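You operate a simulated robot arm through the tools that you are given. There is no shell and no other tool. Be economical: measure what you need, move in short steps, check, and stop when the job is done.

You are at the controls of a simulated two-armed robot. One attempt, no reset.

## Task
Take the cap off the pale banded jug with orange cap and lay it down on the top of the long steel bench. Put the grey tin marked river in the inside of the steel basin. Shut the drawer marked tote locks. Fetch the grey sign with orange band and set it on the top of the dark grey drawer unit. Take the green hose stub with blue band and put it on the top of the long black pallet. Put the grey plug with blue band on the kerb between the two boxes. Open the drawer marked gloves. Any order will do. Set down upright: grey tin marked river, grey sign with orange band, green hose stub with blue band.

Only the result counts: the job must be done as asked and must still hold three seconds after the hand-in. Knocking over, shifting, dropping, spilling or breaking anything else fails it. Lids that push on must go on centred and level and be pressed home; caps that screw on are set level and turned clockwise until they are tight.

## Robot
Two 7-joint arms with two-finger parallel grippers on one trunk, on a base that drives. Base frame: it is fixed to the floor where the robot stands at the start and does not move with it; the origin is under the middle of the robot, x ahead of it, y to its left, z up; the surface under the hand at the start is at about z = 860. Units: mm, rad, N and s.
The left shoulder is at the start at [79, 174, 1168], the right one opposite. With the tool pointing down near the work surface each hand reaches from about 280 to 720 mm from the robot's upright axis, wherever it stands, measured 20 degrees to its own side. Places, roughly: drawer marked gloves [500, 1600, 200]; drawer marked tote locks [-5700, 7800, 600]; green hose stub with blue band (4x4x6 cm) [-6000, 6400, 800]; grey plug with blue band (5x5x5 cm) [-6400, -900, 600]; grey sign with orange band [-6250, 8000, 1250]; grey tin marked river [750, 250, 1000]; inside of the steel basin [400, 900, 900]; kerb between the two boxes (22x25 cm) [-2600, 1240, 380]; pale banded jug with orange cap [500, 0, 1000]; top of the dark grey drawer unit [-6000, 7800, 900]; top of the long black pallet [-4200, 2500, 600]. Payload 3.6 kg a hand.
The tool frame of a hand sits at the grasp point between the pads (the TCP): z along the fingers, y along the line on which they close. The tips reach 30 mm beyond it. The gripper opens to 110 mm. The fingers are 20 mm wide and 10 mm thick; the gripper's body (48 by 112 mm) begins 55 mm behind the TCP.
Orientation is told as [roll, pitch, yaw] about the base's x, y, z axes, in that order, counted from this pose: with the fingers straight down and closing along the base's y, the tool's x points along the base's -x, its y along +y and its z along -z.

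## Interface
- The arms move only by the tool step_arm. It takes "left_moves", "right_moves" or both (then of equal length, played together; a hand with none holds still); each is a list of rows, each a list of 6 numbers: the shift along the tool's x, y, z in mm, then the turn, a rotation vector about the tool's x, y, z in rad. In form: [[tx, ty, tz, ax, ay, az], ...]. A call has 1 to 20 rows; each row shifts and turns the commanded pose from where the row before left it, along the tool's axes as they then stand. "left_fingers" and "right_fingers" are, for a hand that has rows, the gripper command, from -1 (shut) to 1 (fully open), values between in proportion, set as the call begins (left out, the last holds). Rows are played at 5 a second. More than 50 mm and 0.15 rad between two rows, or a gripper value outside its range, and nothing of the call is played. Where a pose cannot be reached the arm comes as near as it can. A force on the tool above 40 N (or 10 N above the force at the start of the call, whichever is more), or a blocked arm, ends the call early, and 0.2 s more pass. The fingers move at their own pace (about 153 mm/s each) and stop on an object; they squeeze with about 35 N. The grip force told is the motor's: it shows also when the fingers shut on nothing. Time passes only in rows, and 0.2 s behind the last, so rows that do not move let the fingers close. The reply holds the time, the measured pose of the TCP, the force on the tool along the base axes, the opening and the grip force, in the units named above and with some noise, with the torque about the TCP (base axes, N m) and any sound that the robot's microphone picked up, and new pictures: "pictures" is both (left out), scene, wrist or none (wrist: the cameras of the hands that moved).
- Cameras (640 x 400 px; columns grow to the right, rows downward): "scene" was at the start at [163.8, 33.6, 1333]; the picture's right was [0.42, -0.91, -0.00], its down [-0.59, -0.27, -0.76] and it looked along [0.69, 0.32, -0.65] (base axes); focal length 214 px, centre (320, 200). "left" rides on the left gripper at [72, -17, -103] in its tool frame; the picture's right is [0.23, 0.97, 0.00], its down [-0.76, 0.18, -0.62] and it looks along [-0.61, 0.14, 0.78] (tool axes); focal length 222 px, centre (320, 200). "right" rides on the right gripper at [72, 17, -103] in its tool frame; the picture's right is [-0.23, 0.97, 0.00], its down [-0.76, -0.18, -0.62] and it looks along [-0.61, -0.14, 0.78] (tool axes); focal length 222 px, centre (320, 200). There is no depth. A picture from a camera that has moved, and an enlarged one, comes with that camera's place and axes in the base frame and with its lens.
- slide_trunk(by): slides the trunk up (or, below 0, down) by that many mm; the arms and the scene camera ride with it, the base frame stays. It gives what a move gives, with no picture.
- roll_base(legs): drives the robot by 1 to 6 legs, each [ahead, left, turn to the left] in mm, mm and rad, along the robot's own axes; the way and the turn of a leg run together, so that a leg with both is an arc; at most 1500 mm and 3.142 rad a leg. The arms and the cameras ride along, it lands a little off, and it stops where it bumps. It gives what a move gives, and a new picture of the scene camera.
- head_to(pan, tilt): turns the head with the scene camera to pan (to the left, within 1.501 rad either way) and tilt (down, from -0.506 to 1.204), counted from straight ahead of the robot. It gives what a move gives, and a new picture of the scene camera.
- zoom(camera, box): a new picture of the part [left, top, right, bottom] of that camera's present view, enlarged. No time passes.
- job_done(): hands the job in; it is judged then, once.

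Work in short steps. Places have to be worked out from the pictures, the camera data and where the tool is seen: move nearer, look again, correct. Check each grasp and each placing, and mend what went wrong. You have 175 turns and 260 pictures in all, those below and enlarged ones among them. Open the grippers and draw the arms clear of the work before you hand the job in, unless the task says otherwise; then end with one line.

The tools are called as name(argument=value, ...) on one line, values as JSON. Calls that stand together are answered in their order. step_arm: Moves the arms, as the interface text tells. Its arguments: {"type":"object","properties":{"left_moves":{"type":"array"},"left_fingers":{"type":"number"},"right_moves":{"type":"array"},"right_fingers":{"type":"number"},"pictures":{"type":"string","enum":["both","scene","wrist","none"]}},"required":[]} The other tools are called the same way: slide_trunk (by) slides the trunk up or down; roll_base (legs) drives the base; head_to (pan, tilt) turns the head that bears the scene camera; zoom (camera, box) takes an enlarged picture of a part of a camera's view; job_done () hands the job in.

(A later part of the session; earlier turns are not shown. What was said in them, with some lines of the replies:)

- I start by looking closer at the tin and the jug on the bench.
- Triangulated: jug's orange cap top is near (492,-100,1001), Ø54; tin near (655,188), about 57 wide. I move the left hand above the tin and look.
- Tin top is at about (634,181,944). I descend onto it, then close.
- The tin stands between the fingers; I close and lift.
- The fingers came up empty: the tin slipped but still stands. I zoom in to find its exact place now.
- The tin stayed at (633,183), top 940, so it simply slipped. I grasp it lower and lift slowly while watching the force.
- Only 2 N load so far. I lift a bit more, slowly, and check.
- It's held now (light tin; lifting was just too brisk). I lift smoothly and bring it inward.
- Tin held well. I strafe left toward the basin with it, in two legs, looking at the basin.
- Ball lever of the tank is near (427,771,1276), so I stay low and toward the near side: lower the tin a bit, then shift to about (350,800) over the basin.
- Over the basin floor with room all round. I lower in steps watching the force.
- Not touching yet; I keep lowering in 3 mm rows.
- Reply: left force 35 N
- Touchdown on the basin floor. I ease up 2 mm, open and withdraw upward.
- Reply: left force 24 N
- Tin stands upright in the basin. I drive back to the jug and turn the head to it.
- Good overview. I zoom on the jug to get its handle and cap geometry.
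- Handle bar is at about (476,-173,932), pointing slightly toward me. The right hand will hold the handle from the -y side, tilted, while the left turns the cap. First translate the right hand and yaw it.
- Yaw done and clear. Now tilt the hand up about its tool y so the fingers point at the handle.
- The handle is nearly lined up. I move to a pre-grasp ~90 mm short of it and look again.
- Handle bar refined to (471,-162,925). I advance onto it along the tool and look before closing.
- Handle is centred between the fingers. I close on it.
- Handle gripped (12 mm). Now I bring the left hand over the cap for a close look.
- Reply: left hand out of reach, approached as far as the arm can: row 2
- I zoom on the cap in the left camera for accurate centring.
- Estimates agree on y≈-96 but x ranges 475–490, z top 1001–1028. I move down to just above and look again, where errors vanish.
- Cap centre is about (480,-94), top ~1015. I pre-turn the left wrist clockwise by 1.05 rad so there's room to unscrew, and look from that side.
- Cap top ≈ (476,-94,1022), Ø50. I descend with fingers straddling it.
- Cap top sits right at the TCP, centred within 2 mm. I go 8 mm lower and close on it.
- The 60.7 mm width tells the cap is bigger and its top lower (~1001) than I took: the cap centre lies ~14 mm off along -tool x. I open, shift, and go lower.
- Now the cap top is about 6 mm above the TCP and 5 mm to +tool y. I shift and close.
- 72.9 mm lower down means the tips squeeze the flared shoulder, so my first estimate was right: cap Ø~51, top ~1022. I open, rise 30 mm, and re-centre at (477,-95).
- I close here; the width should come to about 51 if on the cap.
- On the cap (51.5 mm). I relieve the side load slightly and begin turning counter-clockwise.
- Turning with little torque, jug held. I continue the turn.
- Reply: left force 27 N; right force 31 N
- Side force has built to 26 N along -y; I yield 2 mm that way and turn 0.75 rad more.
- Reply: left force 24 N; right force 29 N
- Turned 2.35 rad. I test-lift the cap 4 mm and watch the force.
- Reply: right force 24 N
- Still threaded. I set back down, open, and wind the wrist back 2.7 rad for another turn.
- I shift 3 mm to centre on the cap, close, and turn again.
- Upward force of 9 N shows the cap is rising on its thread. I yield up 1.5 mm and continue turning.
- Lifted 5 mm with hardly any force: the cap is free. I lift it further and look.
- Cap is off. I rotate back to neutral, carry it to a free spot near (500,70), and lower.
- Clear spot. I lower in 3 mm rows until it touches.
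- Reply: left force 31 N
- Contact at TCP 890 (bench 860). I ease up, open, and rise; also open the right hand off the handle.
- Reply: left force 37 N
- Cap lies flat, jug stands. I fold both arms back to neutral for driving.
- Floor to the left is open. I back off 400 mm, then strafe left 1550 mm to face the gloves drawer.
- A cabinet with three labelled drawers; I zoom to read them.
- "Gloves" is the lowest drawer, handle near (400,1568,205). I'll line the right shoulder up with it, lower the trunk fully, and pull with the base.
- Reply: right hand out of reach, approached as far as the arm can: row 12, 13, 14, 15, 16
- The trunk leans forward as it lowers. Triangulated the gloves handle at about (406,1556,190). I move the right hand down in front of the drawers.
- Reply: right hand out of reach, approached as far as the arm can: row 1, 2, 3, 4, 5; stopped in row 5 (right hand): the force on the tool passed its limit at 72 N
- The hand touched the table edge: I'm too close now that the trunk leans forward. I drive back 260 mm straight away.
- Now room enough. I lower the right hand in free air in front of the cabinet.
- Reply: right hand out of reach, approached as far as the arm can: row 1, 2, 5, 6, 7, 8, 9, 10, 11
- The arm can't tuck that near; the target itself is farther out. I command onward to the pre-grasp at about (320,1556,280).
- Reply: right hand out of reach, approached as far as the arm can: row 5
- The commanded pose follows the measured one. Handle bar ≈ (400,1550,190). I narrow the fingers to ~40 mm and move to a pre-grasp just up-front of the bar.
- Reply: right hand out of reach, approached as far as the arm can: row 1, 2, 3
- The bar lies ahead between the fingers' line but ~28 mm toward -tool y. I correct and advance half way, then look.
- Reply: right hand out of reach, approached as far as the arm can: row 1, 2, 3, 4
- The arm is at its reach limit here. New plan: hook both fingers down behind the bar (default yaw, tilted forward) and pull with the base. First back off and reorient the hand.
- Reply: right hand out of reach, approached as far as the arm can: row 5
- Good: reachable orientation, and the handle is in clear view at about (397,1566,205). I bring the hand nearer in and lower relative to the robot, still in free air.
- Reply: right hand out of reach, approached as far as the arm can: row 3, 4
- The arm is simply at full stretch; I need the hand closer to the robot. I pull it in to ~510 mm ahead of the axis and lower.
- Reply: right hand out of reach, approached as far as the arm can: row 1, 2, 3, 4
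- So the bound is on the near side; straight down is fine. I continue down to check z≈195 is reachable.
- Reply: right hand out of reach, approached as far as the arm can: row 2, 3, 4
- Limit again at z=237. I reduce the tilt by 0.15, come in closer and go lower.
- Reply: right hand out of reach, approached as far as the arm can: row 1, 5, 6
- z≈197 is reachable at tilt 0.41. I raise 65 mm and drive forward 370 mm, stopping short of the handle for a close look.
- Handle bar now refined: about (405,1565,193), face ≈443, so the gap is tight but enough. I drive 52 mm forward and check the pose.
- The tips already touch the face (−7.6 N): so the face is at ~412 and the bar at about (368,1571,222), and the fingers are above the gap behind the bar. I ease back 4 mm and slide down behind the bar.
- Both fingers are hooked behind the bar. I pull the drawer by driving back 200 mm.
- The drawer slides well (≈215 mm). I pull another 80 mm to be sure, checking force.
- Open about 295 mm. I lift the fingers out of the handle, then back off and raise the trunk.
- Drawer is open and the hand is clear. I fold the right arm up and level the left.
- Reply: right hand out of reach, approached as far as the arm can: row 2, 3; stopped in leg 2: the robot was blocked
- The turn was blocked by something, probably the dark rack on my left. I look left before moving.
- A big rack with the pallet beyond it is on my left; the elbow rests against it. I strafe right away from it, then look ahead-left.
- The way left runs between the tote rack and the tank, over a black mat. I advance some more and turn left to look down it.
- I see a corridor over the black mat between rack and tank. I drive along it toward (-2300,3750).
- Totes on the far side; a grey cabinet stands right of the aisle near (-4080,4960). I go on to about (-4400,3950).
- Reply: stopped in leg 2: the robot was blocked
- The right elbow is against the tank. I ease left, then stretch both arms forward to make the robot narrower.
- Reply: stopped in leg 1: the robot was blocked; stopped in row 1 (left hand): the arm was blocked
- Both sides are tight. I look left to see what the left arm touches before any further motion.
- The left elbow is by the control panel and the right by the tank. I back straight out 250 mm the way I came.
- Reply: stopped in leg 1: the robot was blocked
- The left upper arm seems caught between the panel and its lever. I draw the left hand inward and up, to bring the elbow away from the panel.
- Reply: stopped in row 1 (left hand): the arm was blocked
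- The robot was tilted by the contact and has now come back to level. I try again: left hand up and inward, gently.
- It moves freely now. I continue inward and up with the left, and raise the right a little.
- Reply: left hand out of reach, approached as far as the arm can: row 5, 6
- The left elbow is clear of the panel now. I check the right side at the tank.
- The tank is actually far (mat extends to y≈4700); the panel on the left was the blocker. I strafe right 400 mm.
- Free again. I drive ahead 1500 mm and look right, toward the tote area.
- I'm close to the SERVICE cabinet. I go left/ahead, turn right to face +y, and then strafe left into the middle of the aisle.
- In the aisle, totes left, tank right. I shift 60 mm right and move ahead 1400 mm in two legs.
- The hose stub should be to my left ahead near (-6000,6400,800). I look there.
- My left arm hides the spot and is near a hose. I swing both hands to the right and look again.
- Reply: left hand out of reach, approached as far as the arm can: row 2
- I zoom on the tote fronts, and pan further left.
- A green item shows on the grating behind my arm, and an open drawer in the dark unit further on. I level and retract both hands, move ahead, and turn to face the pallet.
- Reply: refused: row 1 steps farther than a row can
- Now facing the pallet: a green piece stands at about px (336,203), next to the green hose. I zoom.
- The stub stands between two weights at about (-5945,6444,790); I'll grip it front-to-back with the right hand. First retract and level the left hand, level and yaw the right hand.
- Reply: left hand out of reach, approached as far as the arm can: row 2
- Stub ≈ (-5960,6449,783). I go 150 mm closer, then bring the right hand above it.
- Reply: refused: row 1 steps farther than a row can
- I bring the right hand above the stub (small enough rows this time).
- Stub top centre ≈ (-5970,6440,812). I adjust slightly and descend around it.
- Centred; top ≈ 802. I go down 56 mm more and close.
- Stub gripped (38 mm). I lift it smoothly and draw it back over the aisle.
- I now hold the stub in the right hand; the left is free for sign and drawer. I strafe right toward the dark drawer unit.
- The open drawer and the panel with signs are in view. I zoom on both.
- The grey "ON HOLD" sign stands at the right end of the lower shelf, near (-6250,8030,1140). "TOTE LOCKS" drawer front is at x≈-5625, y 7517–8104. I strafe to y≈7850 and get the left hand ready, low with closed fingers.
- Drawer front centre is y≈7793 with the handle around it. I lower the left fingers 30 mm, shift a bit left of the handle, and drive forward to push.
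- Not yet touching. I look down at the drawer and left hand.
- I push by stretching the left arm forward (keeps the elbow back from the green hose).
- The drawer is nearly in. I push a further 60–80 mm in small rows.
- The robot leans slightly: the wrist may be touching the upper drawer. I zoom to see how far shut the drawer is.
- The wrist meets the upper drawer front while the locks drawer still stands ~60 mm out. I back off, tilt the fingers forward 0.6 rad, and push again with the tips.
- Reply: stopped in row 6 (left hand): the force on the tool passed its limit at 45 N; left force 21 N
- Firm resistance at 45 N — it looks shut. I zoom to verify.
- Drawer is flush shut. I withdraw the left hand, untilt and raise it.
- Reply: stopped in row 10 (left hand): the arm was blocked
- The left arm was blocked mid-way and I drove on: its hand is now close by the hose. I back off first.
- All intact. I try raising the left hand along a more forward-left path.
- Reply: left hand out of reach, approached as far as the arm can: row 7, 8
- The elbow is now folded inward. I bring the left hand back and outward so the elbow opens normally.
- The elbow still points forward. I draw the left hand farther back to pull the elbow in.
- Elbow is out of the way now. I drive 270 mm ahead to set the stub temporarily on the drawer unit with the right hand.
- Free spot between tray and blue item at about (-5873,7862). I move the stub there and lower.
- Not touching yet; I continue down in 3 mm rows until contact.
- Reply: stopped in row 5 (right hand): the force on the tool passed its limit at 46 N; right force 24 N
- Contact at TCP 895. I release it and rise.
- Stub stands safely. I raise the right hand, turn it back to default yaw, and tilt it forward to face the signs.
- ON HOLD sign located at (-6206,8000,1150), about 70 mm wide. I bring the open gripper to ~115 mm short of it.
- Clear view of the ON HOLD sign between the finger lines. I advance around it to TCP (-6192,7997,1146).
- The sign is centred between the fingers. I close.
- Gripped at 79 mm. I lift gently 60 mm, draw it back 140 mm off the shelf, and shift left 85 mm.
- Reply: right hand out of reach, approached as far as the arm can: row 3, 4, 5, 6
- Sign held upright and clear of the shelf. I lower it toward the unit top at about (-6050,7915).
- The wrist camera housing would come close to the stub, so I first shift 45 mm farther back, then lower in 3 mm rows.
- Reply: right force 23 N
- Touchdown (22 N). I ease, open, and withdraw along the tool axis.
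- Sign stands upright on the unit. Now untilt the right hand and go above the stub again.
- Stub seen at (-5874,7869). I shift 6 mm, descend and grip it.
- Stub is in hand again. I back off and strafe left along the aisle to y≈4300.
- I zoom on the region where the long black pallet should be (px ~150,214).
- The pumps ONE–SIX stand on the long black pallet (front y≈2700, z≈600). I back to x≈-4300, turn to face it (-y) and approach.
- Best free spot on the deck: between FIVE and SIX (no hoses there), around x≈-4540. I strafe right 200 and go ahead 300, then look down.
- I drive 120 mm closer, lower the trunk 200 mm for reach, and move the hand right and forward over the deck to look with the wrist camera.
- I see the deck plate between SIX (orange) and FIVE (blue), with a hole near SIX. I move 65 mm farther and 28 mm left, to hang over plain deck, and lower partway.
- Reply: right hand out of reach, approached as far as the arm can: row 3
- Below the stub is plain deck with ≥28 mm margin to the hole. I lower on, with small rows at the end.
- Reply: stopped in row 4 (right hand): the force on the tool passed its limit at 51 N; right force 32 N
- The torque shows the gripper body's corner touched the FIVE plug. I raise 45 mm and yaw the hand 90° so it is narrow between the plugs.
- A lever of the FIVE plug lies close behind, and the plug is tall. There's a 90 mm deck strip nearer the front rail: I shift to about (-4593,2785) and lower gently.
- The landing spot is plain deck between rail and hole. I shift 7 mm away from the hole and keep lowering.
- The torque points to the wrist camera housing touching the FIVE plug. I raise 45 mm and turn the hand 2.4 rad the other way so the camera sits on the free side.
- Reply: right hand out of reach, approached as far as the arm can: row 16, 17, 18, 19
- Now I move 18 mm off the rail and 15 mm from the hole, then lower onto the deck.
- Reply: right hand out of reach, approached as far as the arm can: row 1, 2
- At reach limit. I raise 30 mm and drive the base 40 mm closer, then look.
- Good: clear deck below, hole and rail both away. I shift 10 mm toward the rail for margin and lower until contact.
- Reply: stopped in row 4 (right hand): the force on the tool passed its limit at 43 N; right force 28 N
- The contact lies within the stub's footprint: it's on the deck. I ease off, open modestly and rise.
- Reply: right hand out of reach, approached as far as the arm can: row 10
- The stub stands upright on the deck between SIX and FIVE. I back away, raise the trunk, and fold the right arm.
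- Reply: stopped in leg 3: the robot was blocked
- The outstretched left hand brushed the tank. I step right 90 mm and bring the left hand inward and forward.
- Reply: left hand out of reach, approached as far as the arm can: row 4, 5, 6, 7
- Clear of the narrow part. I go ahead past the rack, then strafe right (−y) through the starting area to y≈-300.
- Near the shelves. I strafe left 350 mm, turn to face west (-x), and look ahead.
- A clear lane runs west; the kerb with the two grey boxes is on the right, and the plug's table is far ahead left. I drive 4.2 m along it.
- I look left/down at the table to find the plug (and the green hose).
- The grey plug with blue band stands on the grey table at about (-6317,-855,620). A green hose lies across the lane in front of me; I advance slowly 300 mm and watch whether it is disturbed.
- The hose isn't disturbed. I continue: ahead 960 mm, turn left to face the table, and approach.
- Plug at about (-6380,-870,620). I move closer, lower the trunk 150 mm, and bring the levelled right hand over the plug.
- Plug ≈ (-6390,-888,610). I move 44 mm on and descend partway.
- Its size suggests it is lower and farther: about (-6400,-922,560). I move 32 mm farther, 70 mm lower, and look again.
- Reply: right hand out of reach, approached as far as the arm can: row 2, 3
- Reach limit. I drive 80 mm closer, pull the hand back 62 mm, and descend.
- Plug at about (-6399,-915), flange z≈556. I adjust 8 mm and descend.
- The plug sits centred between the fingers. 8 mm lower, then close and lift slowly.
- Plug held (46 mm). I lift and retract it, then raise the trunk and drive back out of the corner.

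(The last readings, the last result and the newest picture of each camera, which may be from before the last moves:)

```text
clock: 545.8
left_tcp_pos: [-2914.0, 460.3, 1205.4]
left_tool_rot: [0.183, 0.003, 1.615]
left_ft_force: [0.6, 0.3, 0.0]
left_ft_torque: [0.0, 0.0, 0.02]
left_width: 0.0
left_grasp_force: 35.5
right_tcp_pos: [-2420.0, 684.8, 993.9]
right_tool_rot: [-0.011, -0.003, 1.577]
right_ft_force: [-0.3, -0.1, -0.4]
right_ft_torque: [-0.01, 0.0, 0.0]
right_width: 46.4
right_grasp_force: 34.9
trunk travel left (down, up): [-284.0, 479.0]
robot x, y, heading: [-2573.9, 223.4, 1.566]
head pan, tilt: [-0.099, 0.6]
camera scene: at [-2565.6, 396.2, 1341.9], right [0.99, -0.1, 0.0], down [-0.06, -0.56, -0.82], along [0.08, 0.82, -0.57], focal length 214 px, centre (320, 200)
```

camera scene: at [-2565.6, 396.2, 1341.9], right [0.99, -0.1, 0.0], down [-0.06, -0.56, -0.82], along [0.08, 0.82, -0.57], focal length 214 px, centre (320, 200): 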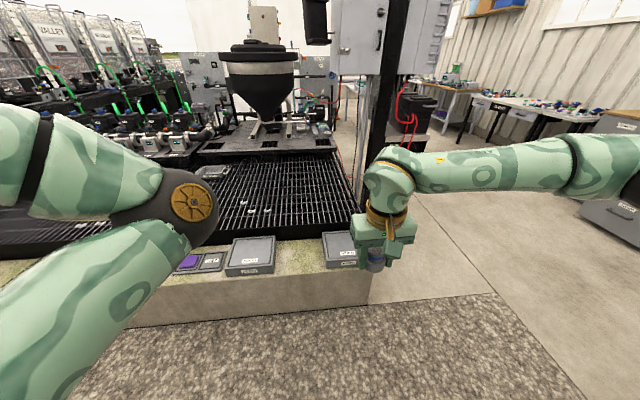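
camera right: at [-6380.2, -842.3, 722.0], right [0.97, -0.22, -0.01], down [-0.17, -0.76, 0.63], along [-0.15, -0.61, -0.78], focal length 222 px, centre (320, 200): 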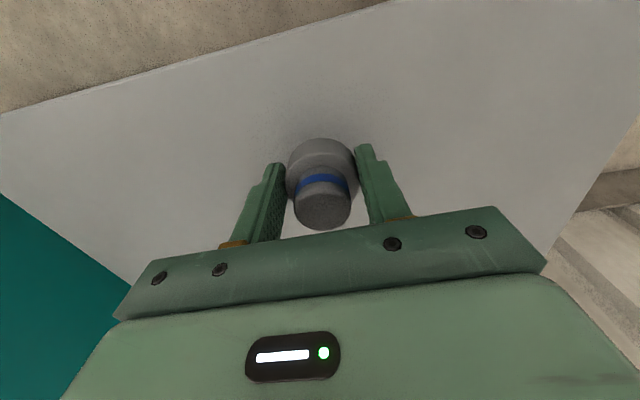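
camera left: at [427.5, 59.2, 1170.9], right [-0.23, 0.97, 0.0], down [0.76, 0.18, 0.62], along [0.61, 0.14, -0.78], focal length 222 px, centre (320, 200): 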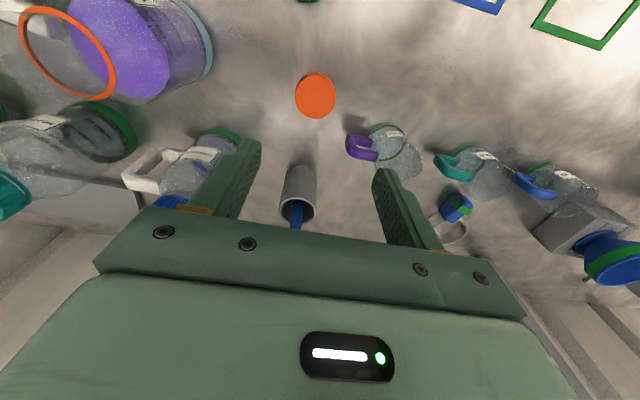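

The two boxes and the gap are in view: centre about (-2612,1185,380). I strafe left 140, go ahead 400, and lower the trunk.

roll_base(legs=[[0, 140, 0], [400, 0, 0]])

slide_trunk(by=-240)

step_arm(right_moves=[[-15, 10, 10, 0, 0, 0], [-20, 12, 20, 0, 0, 0], [-20, 12, 30, 0, 0, 0], [-15, 10, 30, 0, 0, 0], [0, 0, 30, 0, 0, 0]], pictures="both")

```text
clock: 549.3
left_tcp_pos: [-3051.4, 873.7, 1205.5]
left_tool_rot: [0.182, 0.003, 1.611]
left_ft_force: [-0.4, 0.1, -0.5]
left_ft_torque: [-0.04, -0.04, 0.02]
left_width: 0.0
left_grasp_force: 35.0
right_tcp_pos: [-2557.3, 1096.7, 991.7]
right_tool_rot: [-0.012, -0.007, 1.573]
right_ft_force: [-0.6, -0.3, -0.1]
right_ft_torque: [-0.05, 0.0, 0.0]
right_width: 46.6
right_grasp_force: 35.3
trunk travel left (down, up): [-284.0, 479.0]
robot x, y, heading: [-2713.9, 633.2, 1.564]
head pan, tilt: [-0.099, 0.6]
camera scene: at [-2703.3, 807.7, 1341.7], right [0.99, -0.1, 0.0], down [-0.06, -0.56, -0.82], along [0.09, 0.82, -0.57], focal length 214 px, centre (320, 200)
```

scene: 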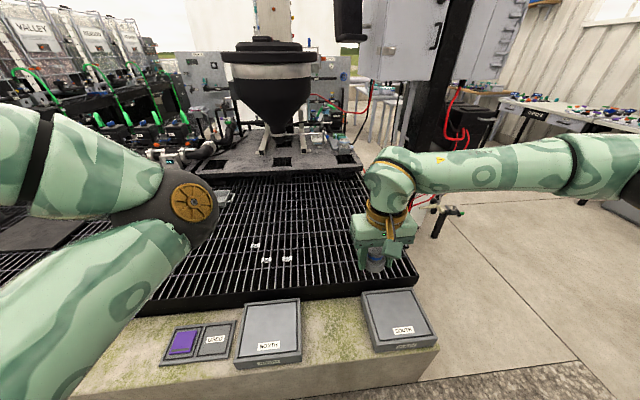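

```text
clock: 551.8
left_tcp_pos: [-3051.7, 872.1, 966.6]
left_tool_rot: [0.181, 0.004, 1.61]
left_ft_force: [1.1, 0.1, 0.2]
left_ft_torque: [-0.01, 0.0, 0.01]
left_width: 0.2
left_grasp_force: 35.2
right_tcp_pos: [-2557.8, 1094.9, 754.5]
right_tool_rot: [-0.01, -0.007, 1.573]
right_ft_force: [0.6, -0.1, -0.3]
right_ft_torque: [0.02, 0.02, 0.01]
right_width: 46.5
right_grasp_force: 35.6
trunk travel left (down, up): [-44.0, 719.0]
robot x, y, heading: [-2708.7, 634.9, 1.566]
head pan, tilt: [-0.099, 0.6]
```

```text
clock: 553.0
left_tcp_pos: [-3052.7, 872.4, 966.3]
left_tool_rot: [0.183, 0.003, 1.612]
left_ft_force: [0.0, 0.6, 0.5]
left_ft_torque: [-0.02, -0.03, 0.06]
left_width: 0.0
left_grasp_force: 35.2
right_tcp_pos: [-2600.3, 1167.5, 634.2]
right_tool_rot: [-0.01, -0.005, 1.572]
right_ft_force: [0.2, -0.6, 0.3]
right_ft_torque: [0.0, 0.01, 0.03]
right_width: 46.3
right_grasp_force: 35.1
trunk travel left (down, up): [-44.0, 719.0]
robot x, y, heading: [-2712.6, 636.3, 1.564]
head pan, tilt: [-0.099, 0.6]
camera scene: at [-2702.6, 942.5, 1088.2], right [0.99, -0.1, 0.0], down [-0.06, -0.56, -0.82], along [0.09, 0.82, -0.57], focal length 214 px, centre (320, 200)
camera right: at [-2618.5, 1095.4, 737.3], right [-0.97, 0.23, -0.01], down [0.17, 0.76, 0.63], along [0.15, 0.61, -0.78], focal length 222 px, centre (320, 200)
```

scene: 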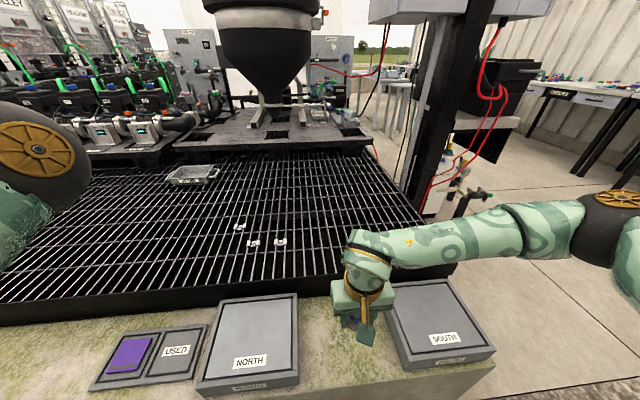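
right: 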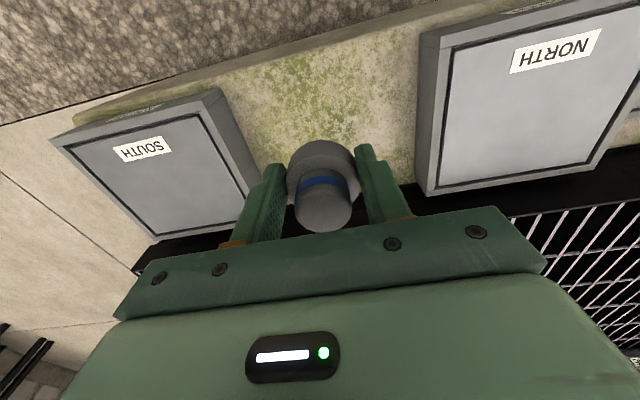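

Right over the middle of the gap between SOUTH and NORTH. I descend, ending with small rows.

step_arm(right_moves=[[-8, 0, 20, 0, 0, 0], [-4, 0, 30, 0, 0, 0], [0, 0, 35, 0, 0, 0], [0, 0, 35, 0, 0, 0], [0, 0, 30, 0, 0, 0], [0, 0, 20, 0, 0, 0], [0, 0, 12, 0, 0, 0], [0, 0, 5, 0, 0, 0], [0, 0, 4, 0, 0, 0], [0, 0, 4, 0, 0, 0], [0, 0, 4, 0, 0, 0], [0, 0, 3, 0, 0, 0], [0, 0, 3, 0, 0, 0], [0, 0, 3, 0, 0, 0], [0, 0, 3, 0, 0, 0], [0, 0, 3, 0, 0, 0], [0, 0, 3, 0, 0, 0], [0, 0, 3, 0, 0, 0], [0, 0, 3, 0, 0, 0], [0, 0, 3, 0, 0, 0]], pictures="wrist")

```text
clock: 557.2
left_tcp_pos: [-3051.9, 870.3, 967.3]
left_tool_rot: [0.182, 0.002, 1.609]
left_ft_force: [0.7, 0.9, 0.2]
left_ft_torque: [0.02, 0.01, 0.0]
left_width: 0.0
left_grasp_force: 34.9
right_tcp_pos: [-2599.2, 1180.3, 409.3]
right_tool_rot: [-0.008, -0.008, 1.569]
right_ft_force: [5.4, -5.7, 30.3]
right_ft_torque: [-0.33, 0.68, 0.23]
right_width: 46.3
right_grasp_force: 35.1
trunk travel left (down, up): [-44.0, 719.0]
robot x, y, heading: [-2715.9, 632.8, 1.564]
head pan, tilt: [-0.099, 0.6]
camera right: at [-2616.0, 1106.7, 513.5], right [-0.97, 0.23, -0.01], down [0.17, 0.76, 0.63], along [0.15, 0.61, -0.78], focal length 222 px, centre (320, 200)
```

right: 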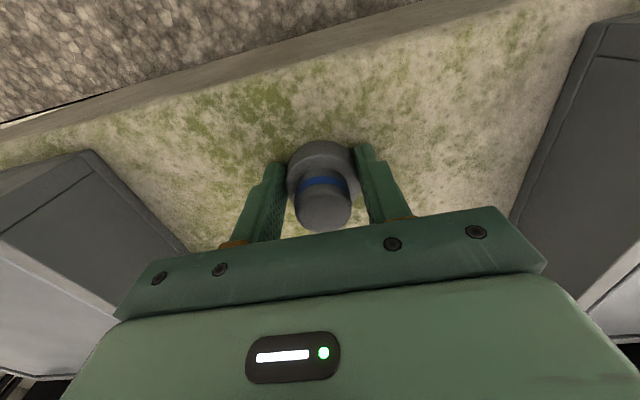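

Touchdown at TCP 409 (30 N), in the middle of the gap. I ease, open, and rise.

step_arm(right_moves=[[0, 0, -1, 0, 0, 0], [0, 0, 0, 0, 0, 0], [0, 0, 0, 0, 0, 0], [0, 0, 0, 0, 0, 0], [0, 0, -8, 0, 0, 0], [0, 0, -20, 0, 0, 0], [0, 0, -35, 0, 0, 0], [0, 0, -45, 0, 0, 0], [0, 0, -45, 0, 0, 0], [0, 0, -45, 0, 0, 0]], right_fingers=0.4, pictures="wrist")

```text
clock: 557.5
left_tcp_pos: [-3048.9, 870.6, 966.8]
left_tool_rot: [0.183, 0.001, 1.607]
left_ft_force: [0.1, 0.2, -0.1]
left_ft_torque: [0.01, 0.04, 0.01]
left_width: 0.1
left_grasp_force: 35.2
right_tcp_pos: [-2590.0, 1179.2, 411.1]
right_tool_rot: [-0.018, -0.01, 1.563]
right_ft_force: [26.3, -12.0, 37.7]
right_ft_torque: [-0.68, 0.64, 0.61]
right_width: 64.0
right_grasp_force: 0.1
trunk travel left (down, up): [-44.0, 719.0]
robot x, y, heading: [-2713.2, 637.5, 1.562]
head pan, tilt: [-0.099, 0.6]
stopped in row 1 (right hand): the force on the tool passed its limit at 53 N (the readings are from after the stop); the commanded pose is now the measured one
camera right: at [-2609.7, 1106.9, 513.8], right [-0.97, 0.24, -0.02], down [0.17, 0.76, 0.63], along [0.16, 0.61, -0.77], focal length 222 px, centre (320, 200)
```

right: 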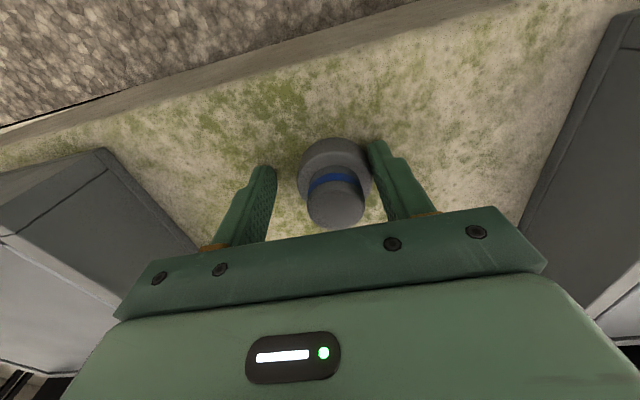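

Released; the fingertips rub on the kerb. I lift straight up now.

step_arm(right_moves=[[0, 0, -6, 0, 0, 0], [0, 0, -10, 0, 0, 0], [0, 0, -20, 0, 0, 0], [0, 0, -35, 0, 0, 0], [0, 0, -45, 0, 0, 0], [0, 0, -45, 0, 0, 0], [0, 0, -45, 0, 0, 0]], right_fingers=0.5, pictures="wrist")

```text
clock: 559.1
left_tcp_pos: [-3052.6, 872.6, 966.5]
left_tool_rot: [0.182, 0.003, 1.61]
left_ft_force: [0.2, 0.5, 0.2]
left_ft_torque: [0.03, -0.01, -0.02]
left_width: 0.0
left_grasp_force: 34.6
right_tcp_pos: [-2598.0, 1177.7, 613.5]
right_tool_rot: [-0.012, -0.005, 1.569]
right_ft_force: [0.6, 0.4, -0.2]
right_ft_torque: [0.01, 0.0, 0.03]
right_width: 82.5
right_grasp_force: 0.0
trunk travel left (down, up): [-44.0, 719.0]
robot x, y, heading: [-2711.2, 637.8, 1.563]
head pan, tilt: [-0.099, 0.6]
camera right: at [-2616.6, 1105.6, 717.4], right [-0.97, 0.23, -0.01], down [0.17, 0.76, 0.63], along [0.15, 0.61, -0.78], focal length 222 px, centre (320, 200)
```

right: 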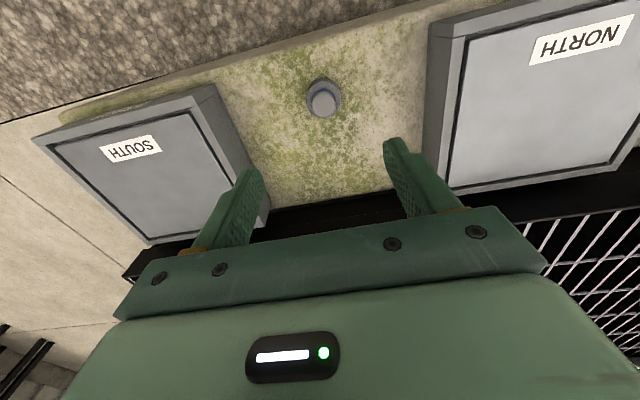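

The plug stands on the kerb between the boxes. I back away and open both grippers.

roll_base(legs=[[-350, 0, 0]])

step_arm(left_moves=[[0, 0, 0, 0, 0, 0], [0, 0, 0, 0, 0, 0], [0, 0, 0, 0, 0, 0]], right_moves=[[0, 0, -20, 0, 0, 0], [0, 0, -20, 0, 0, 0], [0, 0, 0, 0, 0, 0]], left_fingers=1, right_fingers=1, pictures="scene")

```text
clock: 561.4
left_tcp_pos: [-3053.0, 511.4, 966.8]
left_tool_rot: [0.183, 0.003, 1.598]
left_ft_force: [0.0, -0.2, 1.2]
left_ft_torque: [0.0, 0.01, 0.05]
left_width: 0.1
left_grasp_force: 35.3
right_tcp_pos: [-2596.8, 812.2, 612.9]
right_tool_rot: [-0.012, -0.005, 1.557]
right_ft_force: [-0.7, -0.4, 0.1]
right_ft_torque: [-0.04, -0.04, 0.04]
right_width: 82.5
right_grasp_force: 0.1
trunk travel left (down, up): [-44.0, 719.0]
robot x, y, heading: [-2719.1, 271.2, 1.554]
head pan, tilt: [-0.099, 0.6]
camera scene: at [-2703.2, 576.8, 1088.5], right [0.99, -0.12, 0.0], down [-0.07, -0.56, -0.82], along [0.1, 0.82, -0.57], focal length 214 px, centre (320, 200)
```

scene: 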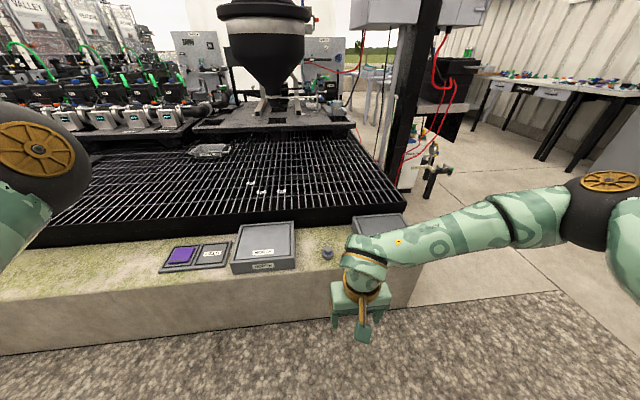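

```text
clock: 562.0
left_tcp_pos: [-3058.1, 511.8, 969.4]
left_tool_rot: [0.208, 0.008, 1.596]
left_ft_force: [-30.0, -3.9, 10.7]
left_ft_torque: [-0.17, -0.25, -0.54]
left_width: 94.3
left_grasp_force: 0.1
right_tcp_pos: [-2596.4, 811.0, 648.6]
right_tool_rot: [-0.015, -0.003, 1.556]
right_ft_force: [-0.4, 0.0, 0.1]
right_ft_torque: [-0.02, -0.02, 0.01]
right_width: 109.9
right_grasp_force: 0.0
trunk travel left (down, up): [-44.0, 719.0]
robot x, y, heading: [-2718.8, 267.8, 1.555]
head pan, tilt: [-0.099, 0.6]
stopped in row 2 (left hand): the force on the tool passed its limit at 43 N (the readings are from after the stop); the commanded pose is now the measured one
camera scene: at [-2703.1, 577.3, 1088.3], right [0.99, -0.12, 0.0], down [-0.07, -0.56, -0.82], along [0.1, 0.82, -0.57], focal length 214 px, centre (320, 200)
```

scene: 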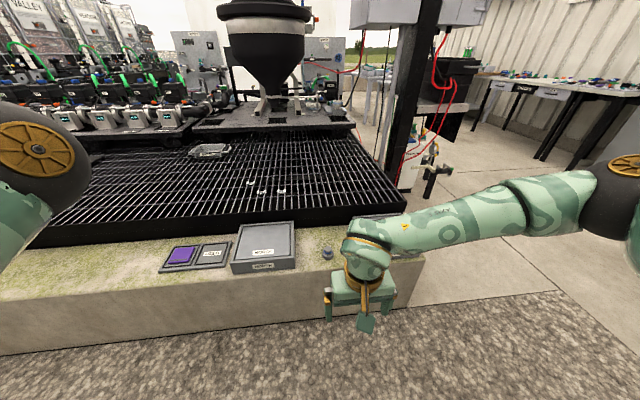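

All seven parts are done, and the plug stands between the boxes. The left finger only met the robot's own arm on opening, so I hand in.

job_done()

```text
The job is handed in.
```

I did all seven parts of the job and handed it in; no verdict came back. The jug cap is on the steel bench, the river tin is in the basin and the tote locks drawer is shut. The orange-banded sign is on the drawer unit, the hose stub is on the black pallet between SIX and FIVE, the blue-banded plug is on the kerb between the boxes, and the gloves drawer is about 295 mm open. On the way the arms touched the dark rack, the control panel, the tank and the FIVE plug; I saw nothing moved in the pictures I took, but the FIVE plug took a push of about 50 N.
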